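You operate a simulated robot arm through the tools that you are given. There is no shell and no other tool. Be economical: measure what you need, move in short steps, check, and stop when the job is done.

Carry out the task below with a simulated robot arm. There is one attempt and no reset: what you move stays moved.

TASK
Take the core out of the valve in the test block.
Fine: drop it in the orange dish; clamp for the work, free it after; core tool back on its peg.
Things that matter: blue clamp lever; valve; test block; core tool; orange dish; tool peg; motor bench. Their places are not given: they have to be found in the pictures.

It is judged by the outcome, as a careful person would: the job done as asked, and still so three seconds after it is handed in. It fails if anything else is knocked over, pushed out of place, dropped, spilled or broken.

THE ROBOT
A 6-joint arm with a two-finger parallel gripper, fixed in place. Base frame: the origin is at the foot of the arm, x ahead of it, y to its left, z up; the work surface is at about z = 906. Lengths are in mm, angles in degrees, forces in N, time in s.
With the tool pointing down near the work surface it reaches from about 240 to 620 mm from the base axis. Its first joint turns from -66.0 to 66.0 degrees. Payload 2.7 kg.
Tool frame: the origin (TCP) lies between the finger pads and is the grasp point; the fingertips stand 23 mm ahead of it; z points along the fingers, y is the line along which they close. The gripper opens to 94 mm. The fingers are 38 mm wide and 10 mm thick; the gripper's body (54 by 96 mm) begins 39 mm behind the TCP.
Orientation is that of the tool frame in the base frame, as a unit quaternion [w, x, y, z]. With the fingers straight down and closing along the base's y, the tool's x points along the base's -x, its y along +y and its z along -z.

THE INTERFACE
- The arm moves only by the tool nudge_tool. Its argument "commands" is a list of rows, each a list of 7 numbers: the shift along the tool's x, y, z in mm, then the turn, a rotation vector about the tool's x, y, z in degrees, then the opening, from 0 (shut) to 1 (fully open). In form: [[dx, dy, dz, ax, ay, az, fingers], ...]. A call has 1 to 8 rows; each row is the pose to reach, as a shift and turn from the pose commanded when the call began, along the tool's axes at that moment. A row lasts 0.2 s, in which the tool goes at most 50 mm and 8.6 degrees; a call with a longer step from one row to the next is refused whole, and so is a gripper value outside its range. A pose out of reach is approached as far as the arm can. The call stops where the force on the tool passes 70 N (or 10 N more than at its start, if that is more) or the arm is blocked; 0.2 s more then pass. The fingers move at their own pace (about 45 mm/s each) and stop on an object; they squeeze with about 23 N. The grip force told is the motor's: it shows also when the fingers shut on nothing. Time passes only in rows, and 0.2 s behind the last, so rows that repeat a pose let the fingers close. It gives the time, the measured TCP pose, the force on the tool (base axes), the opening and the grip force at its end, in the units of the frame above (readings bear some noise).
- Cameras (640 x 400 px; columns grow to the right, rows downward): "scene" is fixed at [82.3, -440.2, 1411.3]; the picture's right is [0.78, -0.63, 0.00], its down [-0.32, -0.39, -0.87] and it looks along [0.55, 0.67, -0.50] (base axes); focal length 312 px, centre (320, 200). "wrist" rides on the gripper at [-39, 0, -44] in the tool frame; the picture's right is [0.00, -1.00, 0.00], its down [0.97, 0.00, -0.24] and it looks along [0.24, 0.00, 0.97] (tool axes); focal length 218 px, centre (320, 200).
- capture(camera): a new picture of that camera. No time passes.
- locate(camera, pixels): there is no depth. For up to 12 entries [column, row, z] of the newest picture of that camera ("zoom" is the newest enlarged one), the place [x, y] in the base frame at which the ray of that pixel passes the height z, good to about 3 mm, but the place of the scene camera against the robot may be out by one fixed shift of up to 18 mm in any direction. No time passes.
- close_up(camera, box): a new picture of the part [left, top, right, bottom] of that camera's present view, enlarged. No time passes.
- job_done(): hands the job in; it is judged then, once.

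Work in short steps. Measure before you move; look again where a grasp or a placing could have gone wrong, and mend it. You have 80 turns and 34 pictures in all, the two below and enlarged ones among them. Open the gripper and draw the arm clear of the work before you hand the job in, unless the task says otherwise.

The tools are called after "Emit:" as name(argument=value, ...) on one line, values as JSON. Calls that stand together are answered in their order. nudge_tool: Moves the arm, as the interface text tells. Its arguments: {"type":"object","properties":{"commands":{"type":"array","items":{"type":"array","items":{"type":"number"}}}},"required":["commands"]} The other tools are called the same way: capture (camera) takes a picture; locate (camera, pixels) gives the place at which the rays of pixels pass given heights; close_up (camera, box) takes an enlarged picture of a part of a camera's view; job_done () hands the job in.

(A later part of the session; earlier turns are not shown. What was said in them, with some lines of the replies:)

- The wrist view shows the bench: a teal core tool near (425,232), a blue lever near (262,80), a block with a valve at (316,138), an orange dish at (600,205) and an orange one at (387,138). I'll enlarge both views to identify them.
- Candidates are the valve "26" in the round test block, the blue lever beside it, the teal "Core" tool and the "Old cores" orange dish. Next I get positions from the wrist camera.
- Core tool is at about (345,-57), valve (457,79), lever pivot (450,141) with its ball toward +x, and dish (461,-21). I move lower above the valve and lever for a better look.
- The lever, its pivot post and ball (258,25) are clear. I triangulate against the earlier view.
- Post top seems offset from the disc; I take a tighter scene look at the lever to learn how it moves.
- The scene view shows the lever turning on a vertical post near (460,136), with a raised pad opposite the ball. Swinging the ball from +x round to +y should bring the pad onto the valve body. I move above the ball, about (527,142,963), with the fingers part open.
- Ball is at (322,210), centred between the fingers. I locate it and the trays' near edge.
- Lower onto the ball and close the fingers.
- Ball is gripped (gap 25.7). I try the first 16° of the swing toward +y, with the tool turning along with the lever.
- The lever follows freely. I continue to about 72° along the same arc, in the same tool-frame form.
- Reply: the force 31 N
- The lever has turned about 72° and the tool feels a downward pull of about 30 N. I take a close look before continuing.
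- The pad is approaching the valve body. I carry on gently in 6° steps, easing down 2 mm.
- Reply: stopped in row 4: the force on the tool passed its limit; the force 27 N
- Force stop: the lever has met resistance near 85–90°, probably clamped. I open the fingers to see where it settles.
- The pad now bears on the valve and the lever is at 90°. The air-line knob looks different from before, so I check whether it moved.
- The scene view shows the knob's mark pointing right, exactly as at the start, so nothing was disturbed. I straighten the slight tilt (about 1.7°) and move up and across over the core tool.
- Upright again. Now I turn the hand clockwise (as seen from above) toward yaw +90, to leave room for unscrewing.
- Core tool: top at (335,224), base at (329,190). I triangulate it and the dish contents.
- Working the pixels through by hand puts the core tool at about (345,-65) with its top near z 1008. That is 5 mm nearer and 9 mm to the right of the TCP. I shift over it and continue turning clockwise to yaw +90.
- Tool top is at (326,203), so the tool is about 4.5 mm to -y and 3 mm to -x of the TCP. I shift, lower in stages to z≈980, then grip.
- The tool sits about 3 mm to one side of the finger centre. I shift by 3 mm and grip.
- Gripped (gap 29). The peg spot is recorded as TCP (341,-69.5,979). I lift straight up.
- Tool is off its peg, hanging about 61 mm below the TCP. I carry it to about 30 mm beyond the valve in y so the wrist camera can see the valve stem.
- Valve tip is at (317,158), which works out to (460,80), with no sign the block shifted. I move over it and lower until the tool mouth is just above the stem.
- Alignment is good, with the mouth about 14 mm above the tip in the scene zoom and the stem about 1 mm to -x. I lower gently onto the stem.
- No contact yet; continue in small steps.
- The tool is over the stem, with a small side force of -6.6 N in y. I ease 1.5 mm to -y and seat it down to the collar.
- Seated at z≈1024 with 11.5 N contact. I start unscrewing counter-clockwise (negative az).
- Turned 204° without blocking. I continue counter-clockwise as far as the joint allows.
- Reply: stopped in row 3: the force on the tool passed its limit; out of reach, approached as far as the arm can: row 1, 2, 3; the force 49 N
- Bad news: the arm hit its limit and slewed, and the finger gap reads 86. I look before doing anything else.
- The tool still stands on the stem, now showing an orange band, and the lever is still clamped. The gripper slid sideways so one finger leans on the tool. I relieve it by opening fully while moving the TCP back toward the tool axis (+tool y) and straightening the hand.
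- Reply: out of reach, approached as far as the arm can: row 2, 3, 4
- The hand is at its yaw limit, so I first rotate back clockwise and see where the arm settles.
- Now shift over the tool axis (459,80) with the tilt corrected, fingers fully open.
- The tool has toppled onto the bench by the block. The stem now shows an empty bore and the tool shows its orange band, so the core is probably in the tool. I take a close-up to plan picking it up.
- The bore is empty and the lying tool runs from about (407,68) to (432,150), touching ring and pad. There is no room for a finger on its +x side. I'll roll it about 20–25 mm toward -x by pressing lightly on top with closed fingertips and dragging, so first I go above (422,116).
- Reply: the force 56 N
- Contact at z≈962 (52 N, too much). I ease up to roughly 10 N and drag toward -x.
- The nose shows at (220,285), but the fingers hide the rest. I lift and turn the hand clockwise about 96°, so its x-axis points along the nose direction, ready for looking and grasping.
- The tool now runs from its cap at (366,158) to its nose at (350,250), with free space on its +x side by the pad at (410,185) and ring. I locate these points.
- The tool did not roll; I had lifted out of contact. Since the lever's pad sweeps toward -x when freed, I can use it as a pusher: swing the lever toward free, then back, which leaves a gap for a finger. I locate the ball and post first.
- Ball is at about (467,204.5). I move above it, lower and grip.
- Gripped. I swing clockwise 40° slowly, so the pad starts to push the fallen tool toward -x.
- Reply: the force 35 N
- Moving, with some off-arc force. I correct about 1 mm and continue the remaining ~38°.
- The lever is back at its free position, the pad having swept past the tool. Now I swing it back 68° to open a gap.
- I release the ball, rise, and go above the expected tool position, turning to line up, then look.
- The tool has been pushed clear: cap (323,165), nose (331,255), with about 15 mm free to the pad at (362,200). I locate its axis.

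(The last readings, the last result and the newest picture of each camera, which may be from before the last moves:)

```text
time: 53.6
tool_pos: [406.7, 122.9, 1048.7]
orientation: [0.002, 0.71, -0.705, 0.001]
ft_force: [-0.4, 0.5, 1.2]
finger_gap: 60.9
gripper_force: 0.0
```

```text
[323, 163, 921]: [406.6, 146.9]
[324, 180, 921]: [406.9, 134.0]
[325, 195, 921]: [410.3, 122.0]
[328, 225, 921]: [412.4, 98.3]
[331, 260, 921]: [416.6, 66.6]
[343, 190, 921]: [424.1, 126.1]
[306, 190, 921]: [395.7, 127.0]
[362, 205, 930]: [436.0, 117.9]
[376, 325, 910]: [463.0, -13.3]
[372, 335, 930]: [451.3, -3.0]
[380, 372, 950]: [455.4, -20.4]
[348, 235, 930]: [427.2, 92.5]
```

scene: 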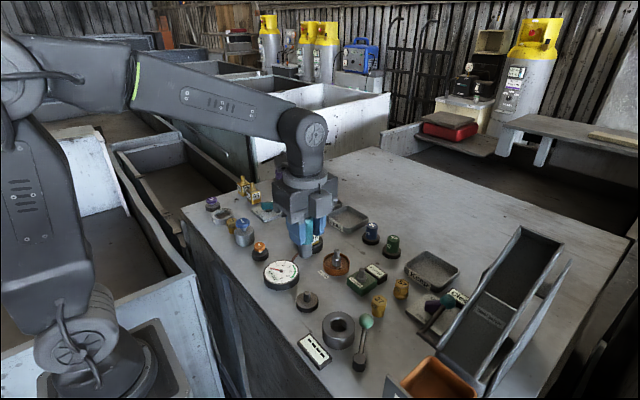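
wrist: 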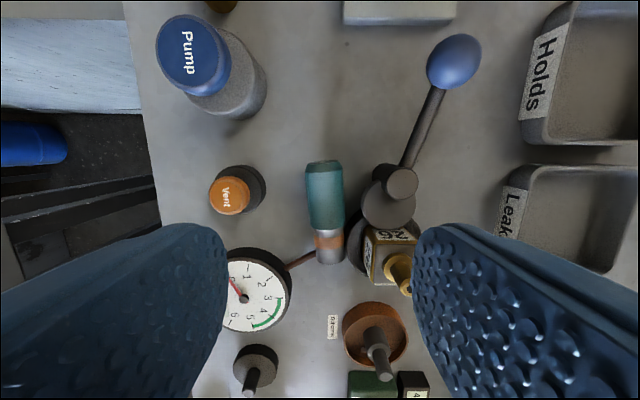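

The gap on the pad side is about 12–13 mm for a 10 mm finger. I'll bias toward the rounded handle so any contact rolls it away from the pad. Opening will be 42 mm, TCP at (402.5,128), lowering in small steps.

Emit:
nudge_tool(commands=[[-5, 4, 0, 0, 0, 0, 0.45], [-5, 4, 40, 0, 0, 0, 0.45], [-5, 4, 78, 0, 0, 0, 0.45], [-5, 4, 78, 0, 0, 0, 0.45]])

```text
time: 54.6
tool_pos: [401.5, 126.5, 970.5]
orientation: [0.0, 0.709, -0.705, 0.0]
ft_force: [0.2, -0.3, -0.8]
finger_gap: 42.3
gripper_force: 0.1
```

Emit:
nudge_tool(commands=[[0, -1, 6, 0, 0, 0, 0.45], [0, -1, 12, 0, 0, 0, 0.45], [0, -1, 18, 0, 0, 0, 0.45], [0, -1, 24, 0, 0, 0, 0.45], [0, -1, 30, 0, 0, 0, 0.45], [0, -1, 35, 0, 0, 0, 0.45], [0, -1, 35, 0, 0, 0, 0.45]])

```text
time: 56.2
tool_pos: [407.5, 126.2, 940.7]
orientation: [-0.001, 0.708, -0.706, 0.002]
ft_force: [-4.4, 0.5, 22.0]
finger_gap: 40.5
gripper_force: 0.1
```

Slight wedging (22 N) but the tips are at z≈918, below the handle centre. I close the fingers now.

Emit:
nudge_tool(commands=[[0, 0, -3, 0, 0, 0, 0], [0, 0, -3, 0, 0, 0, 0], [0, 0, -3, 0, 0, 0, 0]])

```text
time: 57.0
tool_pos: [404.4, 125.3, 941.1]
orientation: [0.002, 0.709, -0.705, -0.001]
ft_force: [0.0, -0.2, -0.7]
finger_gap: 28.4
gripper_force: 23.1
```

Gripped at 28.4 mm, near the fingertips. I open slightly, go 5 mm deeper and close again for a firmer hold.

Emit:
nudge_tool(commands=[[0, 0, 0, 0, 0, 0, 0.35], [0, 0, 2, 0, 0, 0, 0.35], [0, 0, 5, 0, 0, 0, 0.35], [0, 0, 5, 0, 0, 0, 0], [0, 0, 5, 0, 0, 0, 0], [0, 0, 5, 0, 0, 0, 0]])

```text
time: 58.4
tool_pos: [403.5, 124.3, 935.8]
orientation: [0.002, 0.709, -0.705, 0.001]
ft_force: [-0.4, 0.1, 0.9]
finger_gap: 28.1
gripper_force: 23.0
```

Deeper grip achieved. I lift straight up to z≈1080.

Emit:
nudge_tool(commands=[[0, 0, -20, 0, 0, 0, 0], [0, 0, -55, 0, 0, 0, 0], [0, 0, -100, 0, 0, 0, 0], [0, 0, -145, 0, 0, 0, 0], [0, 0, -145, 0, 0, 0, 0]])

```text
time: 59.6
tool_pos: [408.4, 126.5, 1078.8]
orientation: [0.001, 0.709, -0.705, 0.0]
ft_force: [-0.8, -0.4, -0.3]
finger_gap: 28.5
gripper_force: 23.2
```

Held securely. I carry it toward the dish area at (460,-19), z≈1130, turning the hand back toward yaw 0.

Emit:
nudge_tool(commands=[[18, -7, -20, 0, 0, 8.5, 0], [36, -13, -40, 0, 0, 17, 0], [54, -20, -50, 0, 0, 25.5, 0], [72, -27, -50, 0, 0, 34, 0], [90, -33, -50, 0, 0, 42.5, 0], [108, -40, -50, 0, 0, 51, 0], [127, -46, -50, 0, 0, 59.5, 0], [145, -53, -50, 0, 0, 68, 0]])

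Emit:
nudge_tool(commands=[[0, 0, 0, 0, 0, 8, 0], [0, 0, 0, 0, 0, 16, 0], [0, 0, 0, 0, 0, 22, 0], [0, 0, 0, 0, 0, 22, 0]])

```text
time: 61.4
tool_pos: [460.2, -20.9, 1130.0]
orientation: [-0.001, -0.192, 0.981, -0.001]
ft_force: [-0.5, -0.3, -0.6]
finger_gap: 28.3
gripper_force: 22.8
```

```text
time: 62.4
tool_pos: [458.2, -18.4, 1130.7]
orientation: [-0.001, -0.001, 1.0, -0.001]
ft_force: [0.5, 0.7, -1.1]
finger_gap: 28.4
gripper_force: 23.0
```

Yaw is 0. Now I tilt about the closing axis (ay negative) so the nose goes down and the fingers point outward; first 34°.

Emit:
nudge_tool(commands=[[0, 0, 0, 0, -8.5, 0, 0], [0, 0, 0, 0, -17, 0, 0], [0, 0, 0, 0, -25.5, 0, 0], [0, 0, 0, 0, -34, 0, 0]])

```text
time: 63.4
tool_pos: [459.9, -18.7, 1131.9]
orientation: [0.293, -0.003, 0.956, 0.001]
ft_force: [-0.3, -0.2, -1.2]
finger_gap: 28.3
gripper_force: 23.2
```

The tilt works as intended. Continue the remaining 56°.

Emit:
nudge_tool(commands=[[0, 0, 0, 0, -8, 0, 0], [0, 0, 0, 0, -16, 0, 0], [0, 0, 0, 0, -24, 0, 0], [0, 0, 0, 0, -32, 0, 0], [0, 0, 0, 0, -40, 0, 0], [0, 0, 0, 0, -48, 0, 0], [0, 0, 0, 0, -56, 0, 0]])

```text
time: 65.0
tool_pos: [458.4, -20.2, 1130.8]
orientation: [0.707, -0.002, 0.707, 0.001]
ft_force: [-0.7, -0.4, -0.9]
finger_gap: 28.5
gripper_force: 23.2
out of reach, approached as far as the arm can: row 3, 4
```

Now the nose points straight down. By combining earlier views the dish's post is at about (460.5,-21) with its tip at z≈951. The tool axis is about 15 mm ahead of the TCP and its mouth about 61 mm below. I align over the post and lower until the mouth is just above the tip.

Emit:
nudge_tool(commands=[[0, -0.8, -13, 0, 0, 0, 0], [30, -0.8, -13, 0, 0, 0, 0], [60, -0.8, -13, 0, 0, 0, 0], [90, -0.8, -13, 0, 0, 0, 0], [108, -0.8, -13, 0, 0, 0, 0], [108, -0.8, -13, 0, 0, 0, 0]])

```text
time: 66.2
tool_pos: [450.0, -21.7, 1039.3]
orientation: [0.717, 0.001, 0.697, 0.001]
ft_force: [1.0, -2.0, 2.4]
finger_gap: 28.2
gripper_force: 23.5
stopped in row 5: the force on the tool passed its limit (the readings are from after the stop); the commanded pose is now the measured one
```

The move stopped early at z 1039, with only a little force remaining. I fix the 1.6° over-tilt and probe gently downward to see whether there is real contact.

Emit:
nudge_tool(commands=[[0, 0, 0, 0, 1.6, 0, 0], [2, 0, -2, 0, 1.6, 0, 0], [4, 0, -3.5, 0, 1.6, 0, 0], [6, 0, -3.5, 0, 1.6, 0, 0], [6, 0, -3.5, 0, 1.6, 0, 0]])

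```text
time: 67.4
tool_pos: [447.1, -21.9, 1039.6]
orientation: [0.714, 0.002, 0.7, 0.002]
ft_force: [-10.2, -0.8, 64.9]
finger_gap: 28.4
gripper_force: 22.7
```

Real contact at z≈1039, higher than I expected. I back up 15 mm to relieve it and spend the last picture on a scene close-up.

Emit:
nudge_tool(commands=[[-10, 0, -3.5, 0, 1.6, 0, 0], [-16, 0, -3.5, 0, 1.6, 0, 0], [-16, 0, -3.5, 0, 1.6, 0, 0]])

Emit:
close_up(camera="scene", box=[230, 160, 400, 310])

```text
time: 68.2
tool_pos: [442.7, -22.5, 1049.5]
orientation: [0.697, 0.001, 0.717, 0.0]
ft_force: [-0.4, 0.6, -1.6]
finger_gap: 28.3
gripper_force: 22.8
```

```text
2.67 times, centred on (315, 235) of scene
```

zoom: 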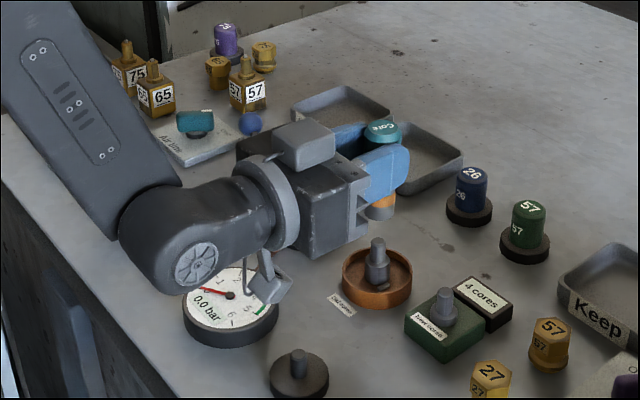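

The picture shows the tool upright over the dish post, but a bracket hanging under the wrist hit low near the gauge, so this fully horizontal pose can't go lower. Nothing looks displaced. New plan: lay the tool in the free area at (530,60) and regrip it with the hand tilted -45°. Turning +90° then gives a ±45° pose that clears the bench. First I rise and untilt.

Emit:
nudge_tool(commands=[[-30, 0, 0, 0, 0, 0, 0], [-70, 0, 0, 0, 8, 0, 0], [-80, 0, 0, 0, 16, 0, 0], [-80, 0, 0, 0, 24, 0, 0], [-80, 0, 0, 0, 32, 0, 0], [-80, 0, 0, 0, 40, 0, 0], [-80, 0, 0, 0, 48, 0, 0], [-80, 0, 0, 0, 56, 0, 0]])

Emit:
nudge_tool(commands=[[0, 0, 0, 0, 8, 0, 0], [0, 0, 0, 0, 16, 0, 0], [0, 0, 0, 0, 24, 0, 0], [0, 0, 0, 0, 32.4, 0, 0], [0, 0, 0, 0, 32.4, 0, 0]])

```text
time: 70.0
tool_pos: [445.6, -22.4, 1129.6]
orientation: [0.278, 0.0, 0.961, 0.0]
ft_force: [0.2, 0.0, -0.5]
finger_gap: 28.0
gripper_force: 23.0
out of reach, approached as far as the arm can: row 5, 6
```

```text
time: 71.2
tool_pos: [445.1, -22.3, 1128.7]
orientation: [-0.001, -0.001, 1.0, 0.001]
ft_force: [-0.3, 0.3, -1.0]
finger_gap: 28.5
gripper_force: 22.9
```

Upright. I move over (530,60), turning CCW 90° so the nose points to -y.

Emit:
nudge_tool(commands=[[-11, 10, 0, 0, 0, -8.5, 0], [-22, 20, 0, 0, 0, -17, 0], [-33, 30, 0, 0, 0, -25.5, 0], [-44, 41, 0, 0, 0, -34, 0], [-55, 51, 0, 0, 0, -42.5, 0], [-66, 61, 0, 0, 0, -51, 0], [-77, 72, 0, 0, 0, -59.5, 0], [-85, 82, 0, 0, 0, -68, 0]])

Emit:
nudge_tool(commands=[[0, 0, 20, 0, 0, -8, 0], [0, 0, 50, 0, 0, -16, 0], [0, 0, 90, 0, 0, -22, 0], [0, 0, 130, 0, 0, -22, 0], [0, 0, 165, 0, 0, -22, 0], [0, 0, 183, 0, 0, -22, 0], [0, 0, 183, 0, 0, -22, 0]])

```text
time: 73.0
tool_pos: [528.8, 62.6, 1128.1]
orientation: [0.001, -0.561, 0.828, 0.002]
ft_force: [0.0, 0.8, -0.8]
finger_gap: 28.2
gripper_force: 23.2
```

```text
time: 74.6
tool_pos: [528.3, 63.1, 947.5]
orientation: [-0.001, 0.708, -0.707, -0.001]
ft_force: [1.0, -0.4, -1.1]
finger_gap: 28.3
gripper_force: 22.8
```

At z 947.5; I lower gently until the tool touches the bench (expected about 936).

Emit:
nudge_tool(commands=[[0, 0, 4, 0, 0, 0, 0], [0, 0, 8, 0, 0, 0, 0], [0, 0, 10, 0, 0, 0, 0], [0, 0, 11.5, 0, 0, 0, 0], [0, 0, 11.5, 0, 0, 0, 0]])

```text
time: 75.8
tool_pos: [530.9, 60.2, 935.8]
orientation: [-0.002, 0.708, -0.707, 0.001]
ft_force: [-1.1, 4.3, 15.4]
finger_gap: 28.7
gripper_force: 22.8
```

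Touching the bench at 935.8, so the tool has not slipped in the grip. I open slightly (35 mm), rise 3 mm, and pivot the hand +45° about the closing axis around the resting tool.

Emit:
nudge_tool(commands=[[0, 0, 0, 0, 0, 0, 0.38], [0, 0, -3, 0, 0, 0, 0.38], [0, 0, -3.5, 0, 8, 0, 0.38], [0, 0, -3.5, 0, 16, 0, 0.38], [0, 0, -3.5, 0, 24, 0, 0.38], [0, 0, -3.5, 0, 32, 0, 0.38], [0, 0, -3.5, 0, 40, 0, 0.38], [0, 0, -3.5, 0, 45, 0, 0.38]])

```text
time: 77.6
tool_pos: [528.6, 60.2, 938.8]
orientation: [0.27, 0.653, -0.653, 0.272]
ft_force: [-0.3, 0.1, 0.4]
finger_gap: 35.7
gripper_force: 0.0
```

Tilted -45° with no contact. Close on the tool.

Emit:
nudge_tool(commands=[[0, 0, 0, 0, 0, 0, 0], [0, 0, 0, 0, 0, 0, 0], [0, 0, 0, 0, 0, 0, 0]])

```text
time: 78.4
tool_pos: [528.9, 60.7, 938.0]
orientation: [0.27, 0.654, -0.653, 0.271]
ft_force: [-0.5, 0.4, 2.1]
finger_gap: 28.5
gripper_force: 23.1
```

Gripped (28.5). I lift 150 mm, then rotate -90° about the closing axis to bring the nose down.

Emit:
nudge_tool(commands=[[14, 0, -14, 0, 0, 0, 0], [42, 0, -42, 0, 0, 0, 0], [75, 0, -75, 0, 0, 0, 0], [106, 0, -106, 0, 0, 0, 0], [106, 0, -106, 0, -8, 0, 0], [106, 0, -106, 0, -16, 0, 0], [106, 0, -106, 0, -24, 0, 0], [106, 0, -106, 0, -32, 0, 0]])

Emit:
nudge_tool(commands=[[0, 0, 0, 0, -8.5, 0, 0], [0, 0, 0, 0, -17, 0, 0], [0, 0, 0, 0, -25.5, 0, 0], [0, 0, 0, 0, -34, 0, 0], [0, 0, 0, 0, -42.5, 0, 0], [0, 0, 0, 0, -51, 0, 0], [0, 0, 0, 0, -58, 0, 0], [0, 0, 0, 0, -58, 0, 0]])

```text
time: 80.2
tool_pos: [530.4, 60.4, 1089.7]
orientation: [0.077, 0.704, -0.702, 0.078]
ft_force: [1.3, 0.4, -1.1]
finger_gap: 28.4
gripper_force: 23.1
```

```text
time: 82.0
tool_pos: [529.6, 60.5, 1088.5]
orientation: [-0.271, 0.654, -0.652, -0.272]
ft_force: [-0.4, 0.3, -0.4]
finger_gap: 28.3
gripper_force: 22.8
```

Tool is now vertical with the hand at +45°. The axis is 17.6 mm toward +y from the TCP and the mouth about 61 mm below. I move over the dish post and down to just above its tip.

Emit:
nudge_tool(commands=[[23.4, 23.1, -23.4, 0, 0, 0, 0], [46.7, 46.3, -46.7, 0, 0, 0, 0], [70.1, 69.4, -70.1, 0, 0, 0, 0], [70.1, 69.4, -70.1, 0, 0, 0, 0], [91.3, 69.4, -48.9, 0, 0, 0, 0], [109, 69.4, -31.2, 0, 0, 0, 0], [118.2, 69.4, -22, 0, 0, 0, 0], [118.2, 69.4, -22, 0, 0, 0, 0]])

```text
time: 83.8
tool_pos: [463.7, -36.5, 1021.0]
orientation: [0.272, -0.653, 0.653, 0.272]
ft_force: [0.0, 0.5, -0.5]
finger_gap: 28.3
gripper_force: 22.9
```

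Emit:
nudge_tool(commands=[[2.8, 0, 2.8, 0, 0, 0, 0], [5.6, 0, 5.6, 0, 0, 0, 0], [7.8, 0, 7.8, 0, 0, 0, 0], [9.2, 0, 9.2, 0, 0, 0, 0], [9.2, 0, 9.2, 0, 0, 0, 0]])

```text
time: 85.0
tool_pos: [460.7, -38.1, 1007.5]
orientation: [-0.271, 0.653, -0.653, -0.272]
ft_force: [-0.4, 0.4, -1.2]
finger_gap: 28.4
gripper_force: 23.1
```

No contact at 1007.5, so it may already be entering the post. Continue down in small steps.

Emit:
nudge_tool(commands=[[2, 0, 2, 0, 0, 0, 0], [4, 0, 4, 0, 0, 0, 0], [6, 0, 6, 0, 0, 0, 0], [6, 0, 6, 0, 0, 0, 0]])

```text
time: 86.0
tool_pos: [461.2, -38.7, 997.9]
orientation: [-0.272, 0.653, -0.652, -0.272]
ft_force: [0.2, 0.2, -1.1]
finger_gap: 28.2
gripper_force: 22.8
```

Emit:
nudge_tool(commands=[[1.4, 0, 1.4, 0, 0, 0, 0], [2.8, 0, 2.8, 0, 0, 0, 0], [4.2, 0, 4.2, 0, 0, 0, 0], [5.6, 0, 5.6, 0, 0, 0, 0], [5.6, 0, 5.6, 0, 0, 0, 0]])

```text
time: 87.2
tool_pos: [460.6, -38.6, 990.3]
orientation: [-0.272, 0.654, -0.652, -0.271]
ft_force: [1.0, 0.7, 18.2]
finger_gap: 28.6
gripper_force: 22.7
```

Vertical contact of 18 N at z 990, matching the step of the post. I test whether the post captures the tool with a small sideways nudge and return, plus slight extra press.

Emit:
nudge_tool(commands=[[0, 3, 0, 0, 0, 0, 0], [0, 3, 0, 0, 0, 0, 0]])

Emit:
nudge_tool(commands=[[1, -3, 1, 0, 0, 0, 0], [1, -3, 1, 0, 0, 0, 0]])

```text
time: 87.8
tool_pos: [458.0, -37.9, 991.2]
orientation: [-0.272, 0.653, -0.653, -0.271]
ft_force: [5.6, 0.6, 15.3]
finger_gap: 28.7
gripper_force: 23.3
```

```text
time: 88.4
tool_pos: [461.1, -39.3, 988.9]
orientation: [-0.271, 0.653, -0.652, -0.273]
ft_force: [-5.7, 0.4, 14.1]
finger_gap: 28.5
gripper_force: 23.7
```

Force pattern is friction within a small clearance and the height matches the step, so the tool is on the post. I release and withdraw along the finger axis.

Emit:
nudge_tool(commands=[[-1, 1, -1, 0, 0, 0, 0], [-1, 1, -1, 0, 0, 0, 0.5], [-1, 1, -1, 0, 0, 0, 0.6], [-1, 1, -1, 0, 0, 0, 0.6], [-1, 1, -25, 0, 0, 0, 0.6], [-1, 1, -55, 0, 0, 0, 0.6], [-1, 1, -95, 0, 0, 0, 0.7], [-1, 1, -130, 0, 0, 0, 0.7]])

Emit:
nudge_tool(commands=[[0, 0, 0, 0, 8, 0, 0.7], [0, 0, 0, 0, 16, 0, 0.7], [0, 0, 0, 0, 24, 0, 0.7], [0, 0, 0, 0, 32, 0, 0.7], [0, 0, 0, 0, 40, 0, 0.7], [0, 0, 0, 0, 45, 0, 0.7], [0, 0, 0, 0, 45, 0, 0.7]])

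```text
time: 90.2
tool_pos: [462.8, -130.3, 1080.2]
orientation: [-0.271, 0.653, -0.653, -0.272]
ft_force: [0.0, -0.3, 0.9]
finger_gap: 65.9
gripper_force: 0.1
```

```text
time: 91.8
tool_pos: [462.3, -130.3, 1080.5]
orientation: [-0.002, 0.708, -0.706, -0.001]
ft_force: [-0.1, 0.9, -0.6]
finger_gap: 65.7
gripper_force: 0.1
```

Hand is vertical again. I move above the tool axis (460.5,-21) and lower around it with the fingers open.

Emit:
nudge_tool(commands=[[-36, -1, 0, 0, 0, 0, 0.7], [-73, -1, 0, 0, 0, 0, 0.7], [-109, -1, 0, 0, 0, 0, 0.7], [-109, -1, 0, 0, 0, 0, 0.7], [-109, -1, 30, 0, 0, 0, 0.7], [-109, -1, 60, 0, 0, 0, 0.7], [-109, -1, 88, 0, 0, 0, 0.7], [-109, -1, 88, 0, 0, 0, 0.7]])

Emit:
nudge_tool(commands=[[0, 0, 0, 0, 0, 0, 0], [0, 0, 0, 0, 0, 0, 0], [0, 0, 0, 0, 0, 0, 0], [0, 0, 0, 0, 0, 0, 0]])

```text
time: 93.6
tool_pos: [460.7, -20.0, 991.8]
orientation: [0.0, 0.708, -0.706, -0.002]
ft_force: [-0.8, 0.0, -0.6]
finger_gap: 66.1
gripper_force: 0.0
```

```text
time: 94.6
tool_pos: [460.5, -21.8, 992.2]
orientation: [-0.001, 0.708, -0.706, -0.001]
ft_force: [0.3, 0.1, -1.0]
finger_gap: 28.8
gripper_force: 23.3
```

Regripped upright on the post (gap 28.8). I press down firmly to make sure the post pushes the core out.

Emit:
nudge_tool(commands=[[0, 0, 2, 0, 0, 0, 0], [0, 0, 4, 0, 0, 0, 0], [0, 0, 5, 0, 0, 0, 0], [0, 0, 5, 0, 0, 0, 0]])

```text
time: 95.6
tool_pos: [461.2, -20.5, 989.5]
orientation: [-0.001, 0.708, -0.707, -0.001]
ft_force: [-5.8, 1.0, 18.3]
finger_gap: 28.9
gripper_force: 23.1
```

Emit:
nudge_tool(commands=[[0, 0, 1.5, 0, 0, 0, 0], [0, 0, 2.5, 0, 0, 0, 0], [0, 0, 2.5, 0, 0, 0, 0], [0, 0, -4, 0, 0, 0, 0]])

Emit:
capture(camera="scene")

```text
time: 96.6
tool_pos: [459.9, -21.4, 990.2]
orientation: [-0.001, -0.707, 0.707, 0.003]
ft_force: [-0.6, -0.2, -1.7]
finger_gap: 28.7
gripper_force: 23.2
```

```text
refused: no pictures are left
```

No pictures remain, so I go by readings. I lift off the post and carry the tool to above its peg at (341,-69.7).

Emit:
nudge_tool(commands=[[0, 0, -20, 0, 0, 0, 0], [0, 0, -55, 0, 0, 0, 0], [0, 0, -95, 0, 0, 0, 0], [16, 40, -95, 0, 0, 0, 0], [32, 80, -95, 0, 0, 0, 0], [48.7, 119.5, -95, 0, 0, 0, 0], [48.7, 119.5, -95, 0, 0, 0, 0]])

Emit:
nudge_tool(commands=[[0, 0, 0, 0, 0, 0, 0]])

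```text
time: 98.2
tool_pos: [339.1, -71.4, 1087.9]
orientation: [-0.001, 0.708, -0.706, -0.001]
ft_force: [-0.1, 0.2, -1.2]
finger_gap: 28.6
gripper_force: 23.0
```

```text
time: 98.6
tool_pos: [339.5, -71.1, 1086.7]
orientation: [-0.001, 0.707, -0.707, -0.001]
ft_force: [0.6, -0.6, -0.7]
finger_gap: 28.7
gripper_force: 23.4
```

Adjust by about 1 mm and lower toward the peg.

Emit:
nudge_tool(commands=[[-1, -1, 0, 0, 0, 0, 0], [-1, -1, 35, 0, 0, 0, 0], [-1, -1, 65, 0, 0, 0, 0], [-1, -1, 75, 0, 0, 0, 0], [-1, -1, 80, 0, 0, 0, 0], [-1, -1, 80, 0, 0, 0, 0]])

Emit:
nudge_tool(commands=[[0, 0, 4, 0, 0, 0, 0], [0, 0, 8, 0, 0, 0, 0], [0, 0, 12, 0, 0, 0, 0], [0, 0, 16, 0, 0, 0, 0], [0, 0, 20, 0, 0, 0, 0], [0, 0, 20, 0, 0, 0, 0]])

```text
time: 100.0
tool_pos: [341.3, -67.5, 1006.7]
orientation: [-0.001, 0.707, -0.707, -0.001]
ft_force: [-0.4, 0.0, -0.9]
finger_gap: 28.8
gripper_force: 23.3
```

```text
time: 101.4
tool_pos: [342.9, -69.2, 987.4]
orientation: [-0.002, 0.708, -0.706, -0.001]
ft_force: [-0.3, -0.1, -1.2]
finger_gap: 28.9
gripper_force: 22.2
5 turns are left
```

Five turns are left, so I batch the rest. I seat the tool on its peg, open, rise, and travel to above the lever ball at (475,200).

Emit:
nudge_tool(commands=[[0, 0, 4, 0, 0, 0, 0], [0, 0, 8, 0, 0, 0, 0], [0, 0, 9.5, 0, 0, 0, 0], [0, 0, 9.5, 0, 0, 0, 0]])

Emit:
nudge_tool(commands=[[0, 0, 0, 0, 0, 0, 0.3], [0, 0, 0, 0, 0, 0, 0.6], [0, 0, 0, 0, 0, 0, 0.7], [0, 0, 0, 0, 0, 0, 0.7], [0, 0, -30, 0, 0, 0, 0.7], [0, 0, -70, 0, 0, 0, 0.7], [0, 0, -105, 0, 0, 0, 0.7]])

Emit:
nudge_tool(commands=[[-38, -19, 0, 0, 0, 2.5, 0.65], [-77, -38, 0, 0, 0, 5, 0.65], [-115, -57, 0, 0, 0, 8, 0.65], [-154, -77, 0, 0, 0, 11, 0.65], [-192, -96, 0, 0, 0, 14, 0.65], [-231, -115, 0, 0, 0, 17, 0.65], [-269, -134, 0, 0, 0, 19, 0.65], [-269, -134, 0, 0, 0, 19, 0.65]])

```text
time: 102.4
tool_pos: [341.8, -67.9, 976.9]
orientation: [-0.001, 0.708, -0.706, -0.002]
ft_force: [-2.5, 8.1, 4.4]
finger_gap: 28.7
gripper_force: 23.4
```

```text
time: 104.0
tool_pos: [342.5, -69.4, 1083.1]
orientation: [0.0, 0.707, -0.707, -0.002]
ft_force: [-0.6, 0.3, 0.3]
finger_gap: 65.9
gripper_force: 0.0
```

```text
time: 105.8
tool_pos: [475.8, 200.4, 1082.5]
orientation: [-0.001, -0.581, 0.814, 0.002]
ft_force: [0.1, 0.4, 0.6]
finger_gap: 61.2
gripper_force: 0.2
4 turns are left
```

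Tool seated at z≈977 with light force, matching where it was picked up. Now lower onto the lever ball, grip, and swing it clockwise back to its free position at (525.5,142).

Emit:
nudge_tool(commands=[[0, 0, 40, 0, 0, 0, 0.65], [0, 0, 80, 0, 0, 0, 0.65], [0, 0, 121, 0, 0, 0, 0.65], [0, 0, 121, 0, 0, 0, 0.65], [0, 0, 121, 0, 0, 0, 0], [0, 0, 121, 0, 0, 0, 0], [0, 0, 121, 0, 0, 0, 0], [0, 0, 121, 0, 0, 0, 0]])

Emit:
nudge_tool(commands=[[0, -9.8, 0, 0, 0, 8.5, 0], [1.4, -19.5, 0, 0, 0, 17, 0], [4.3, -28.9, 0, 0, 0, 25.5, 0], [8.5, -37.8, 0, 0, 0, 34, 0], [14, -45.9, 0, 0, 0, 42.5, 0], [20.6, -53.1, 0, 0, 0, 51, 0], [28.2, -59.3, 0, 0, 0, 59.5, 0], [36.6, -64.3, 0, 0, 0, 68, 0]])

Emit:
nudge_tool(commands=[[0, -3.5, 0, 0, 0, 3, 0], [0, -3.5, 0, 0, 0, 3, 0]])

```text
time: 107.6
tool_pos: [470.2, 198.9, 962.1]
orientation: [-0.001, -0.582, 0.813, 0.001]
ft_force: [-0.3, -1.3, -2.2]
finger_gap: 25.6
gripper_force: 45.1
```

```text
time: 109.4
tool_pos: [523.8, 144.0, 962.9]
orientation: [-0.001, -0.027, 1.0, 0.002]
ft_force: [-20.6, -0.4, 6.5]
finger_gap: 25.2
gripper_force: 45.5
```

```text
time: 110.0
tool_pos: [524.2, 142.2, 963.2]
orientation: [-0.001, -0.001, 1.0, 0.002]
ft_force: [-13.9, 10.9, 0.0]
finger_gap: 25.6
gripper_force: 45.0
3 turns are left
```

The lever is back at its original free position (524,142). I release and withdraw upward and clear.

Emit:
nudge_tool(commands=[[0, 0, 0, 0, 0, 0, 0.5], [0, 0, 0, 0, 0, 0, 0.75], [0, 0, 0, 0, 0, 0, 0.75], [0, 0, -40, 0, 0, 0, 0.75], [0, 0, -85, 0, 0, 0, 0.75], [0, 0, -130, 0, 0, 0, 1], [0, 0, -175, 0, 0, 0, 1], [0, 0, -200, 0, 0, 0, 1]])

```text
time: 111.8
tool_pos: [527.1, 142.8, 1163.0]
orientation: [-0.001, -0.001, 1.0, 0.001]
ft_force: [-0.1, 0.1, 0.0]
finger_gap: 93.7
gripper_force: 0.0
2 turns are left
```

Emit:
job_done()

```text
The job is handed in.
```

The job is handed in and the core is out of the valve, but I couldn't confirm that it ended up in the orange dish. My pictures had run out, so the last steps went by force and position readings only.

- **Core:** the stem showed an empty bore after unscrewing. I seated the tool on the post in the "Old cores" dish and pressed down twice to push the core out.
- **Core tool:** it fell over onto the bench partway through, after the arm reached its turning limit. I picked it up again and put it back on its peg, where the seating height matched the original.
- **Clamp:** it was closed for the unscrewing. I also swung the lever free and most of the way back to push the fallen tool clear. It is now back in its original free position.
- **Possible contact:** a bracket under the wrist pressed on something low near the gauge with about 65 N. The last picture showed the gauge in place.
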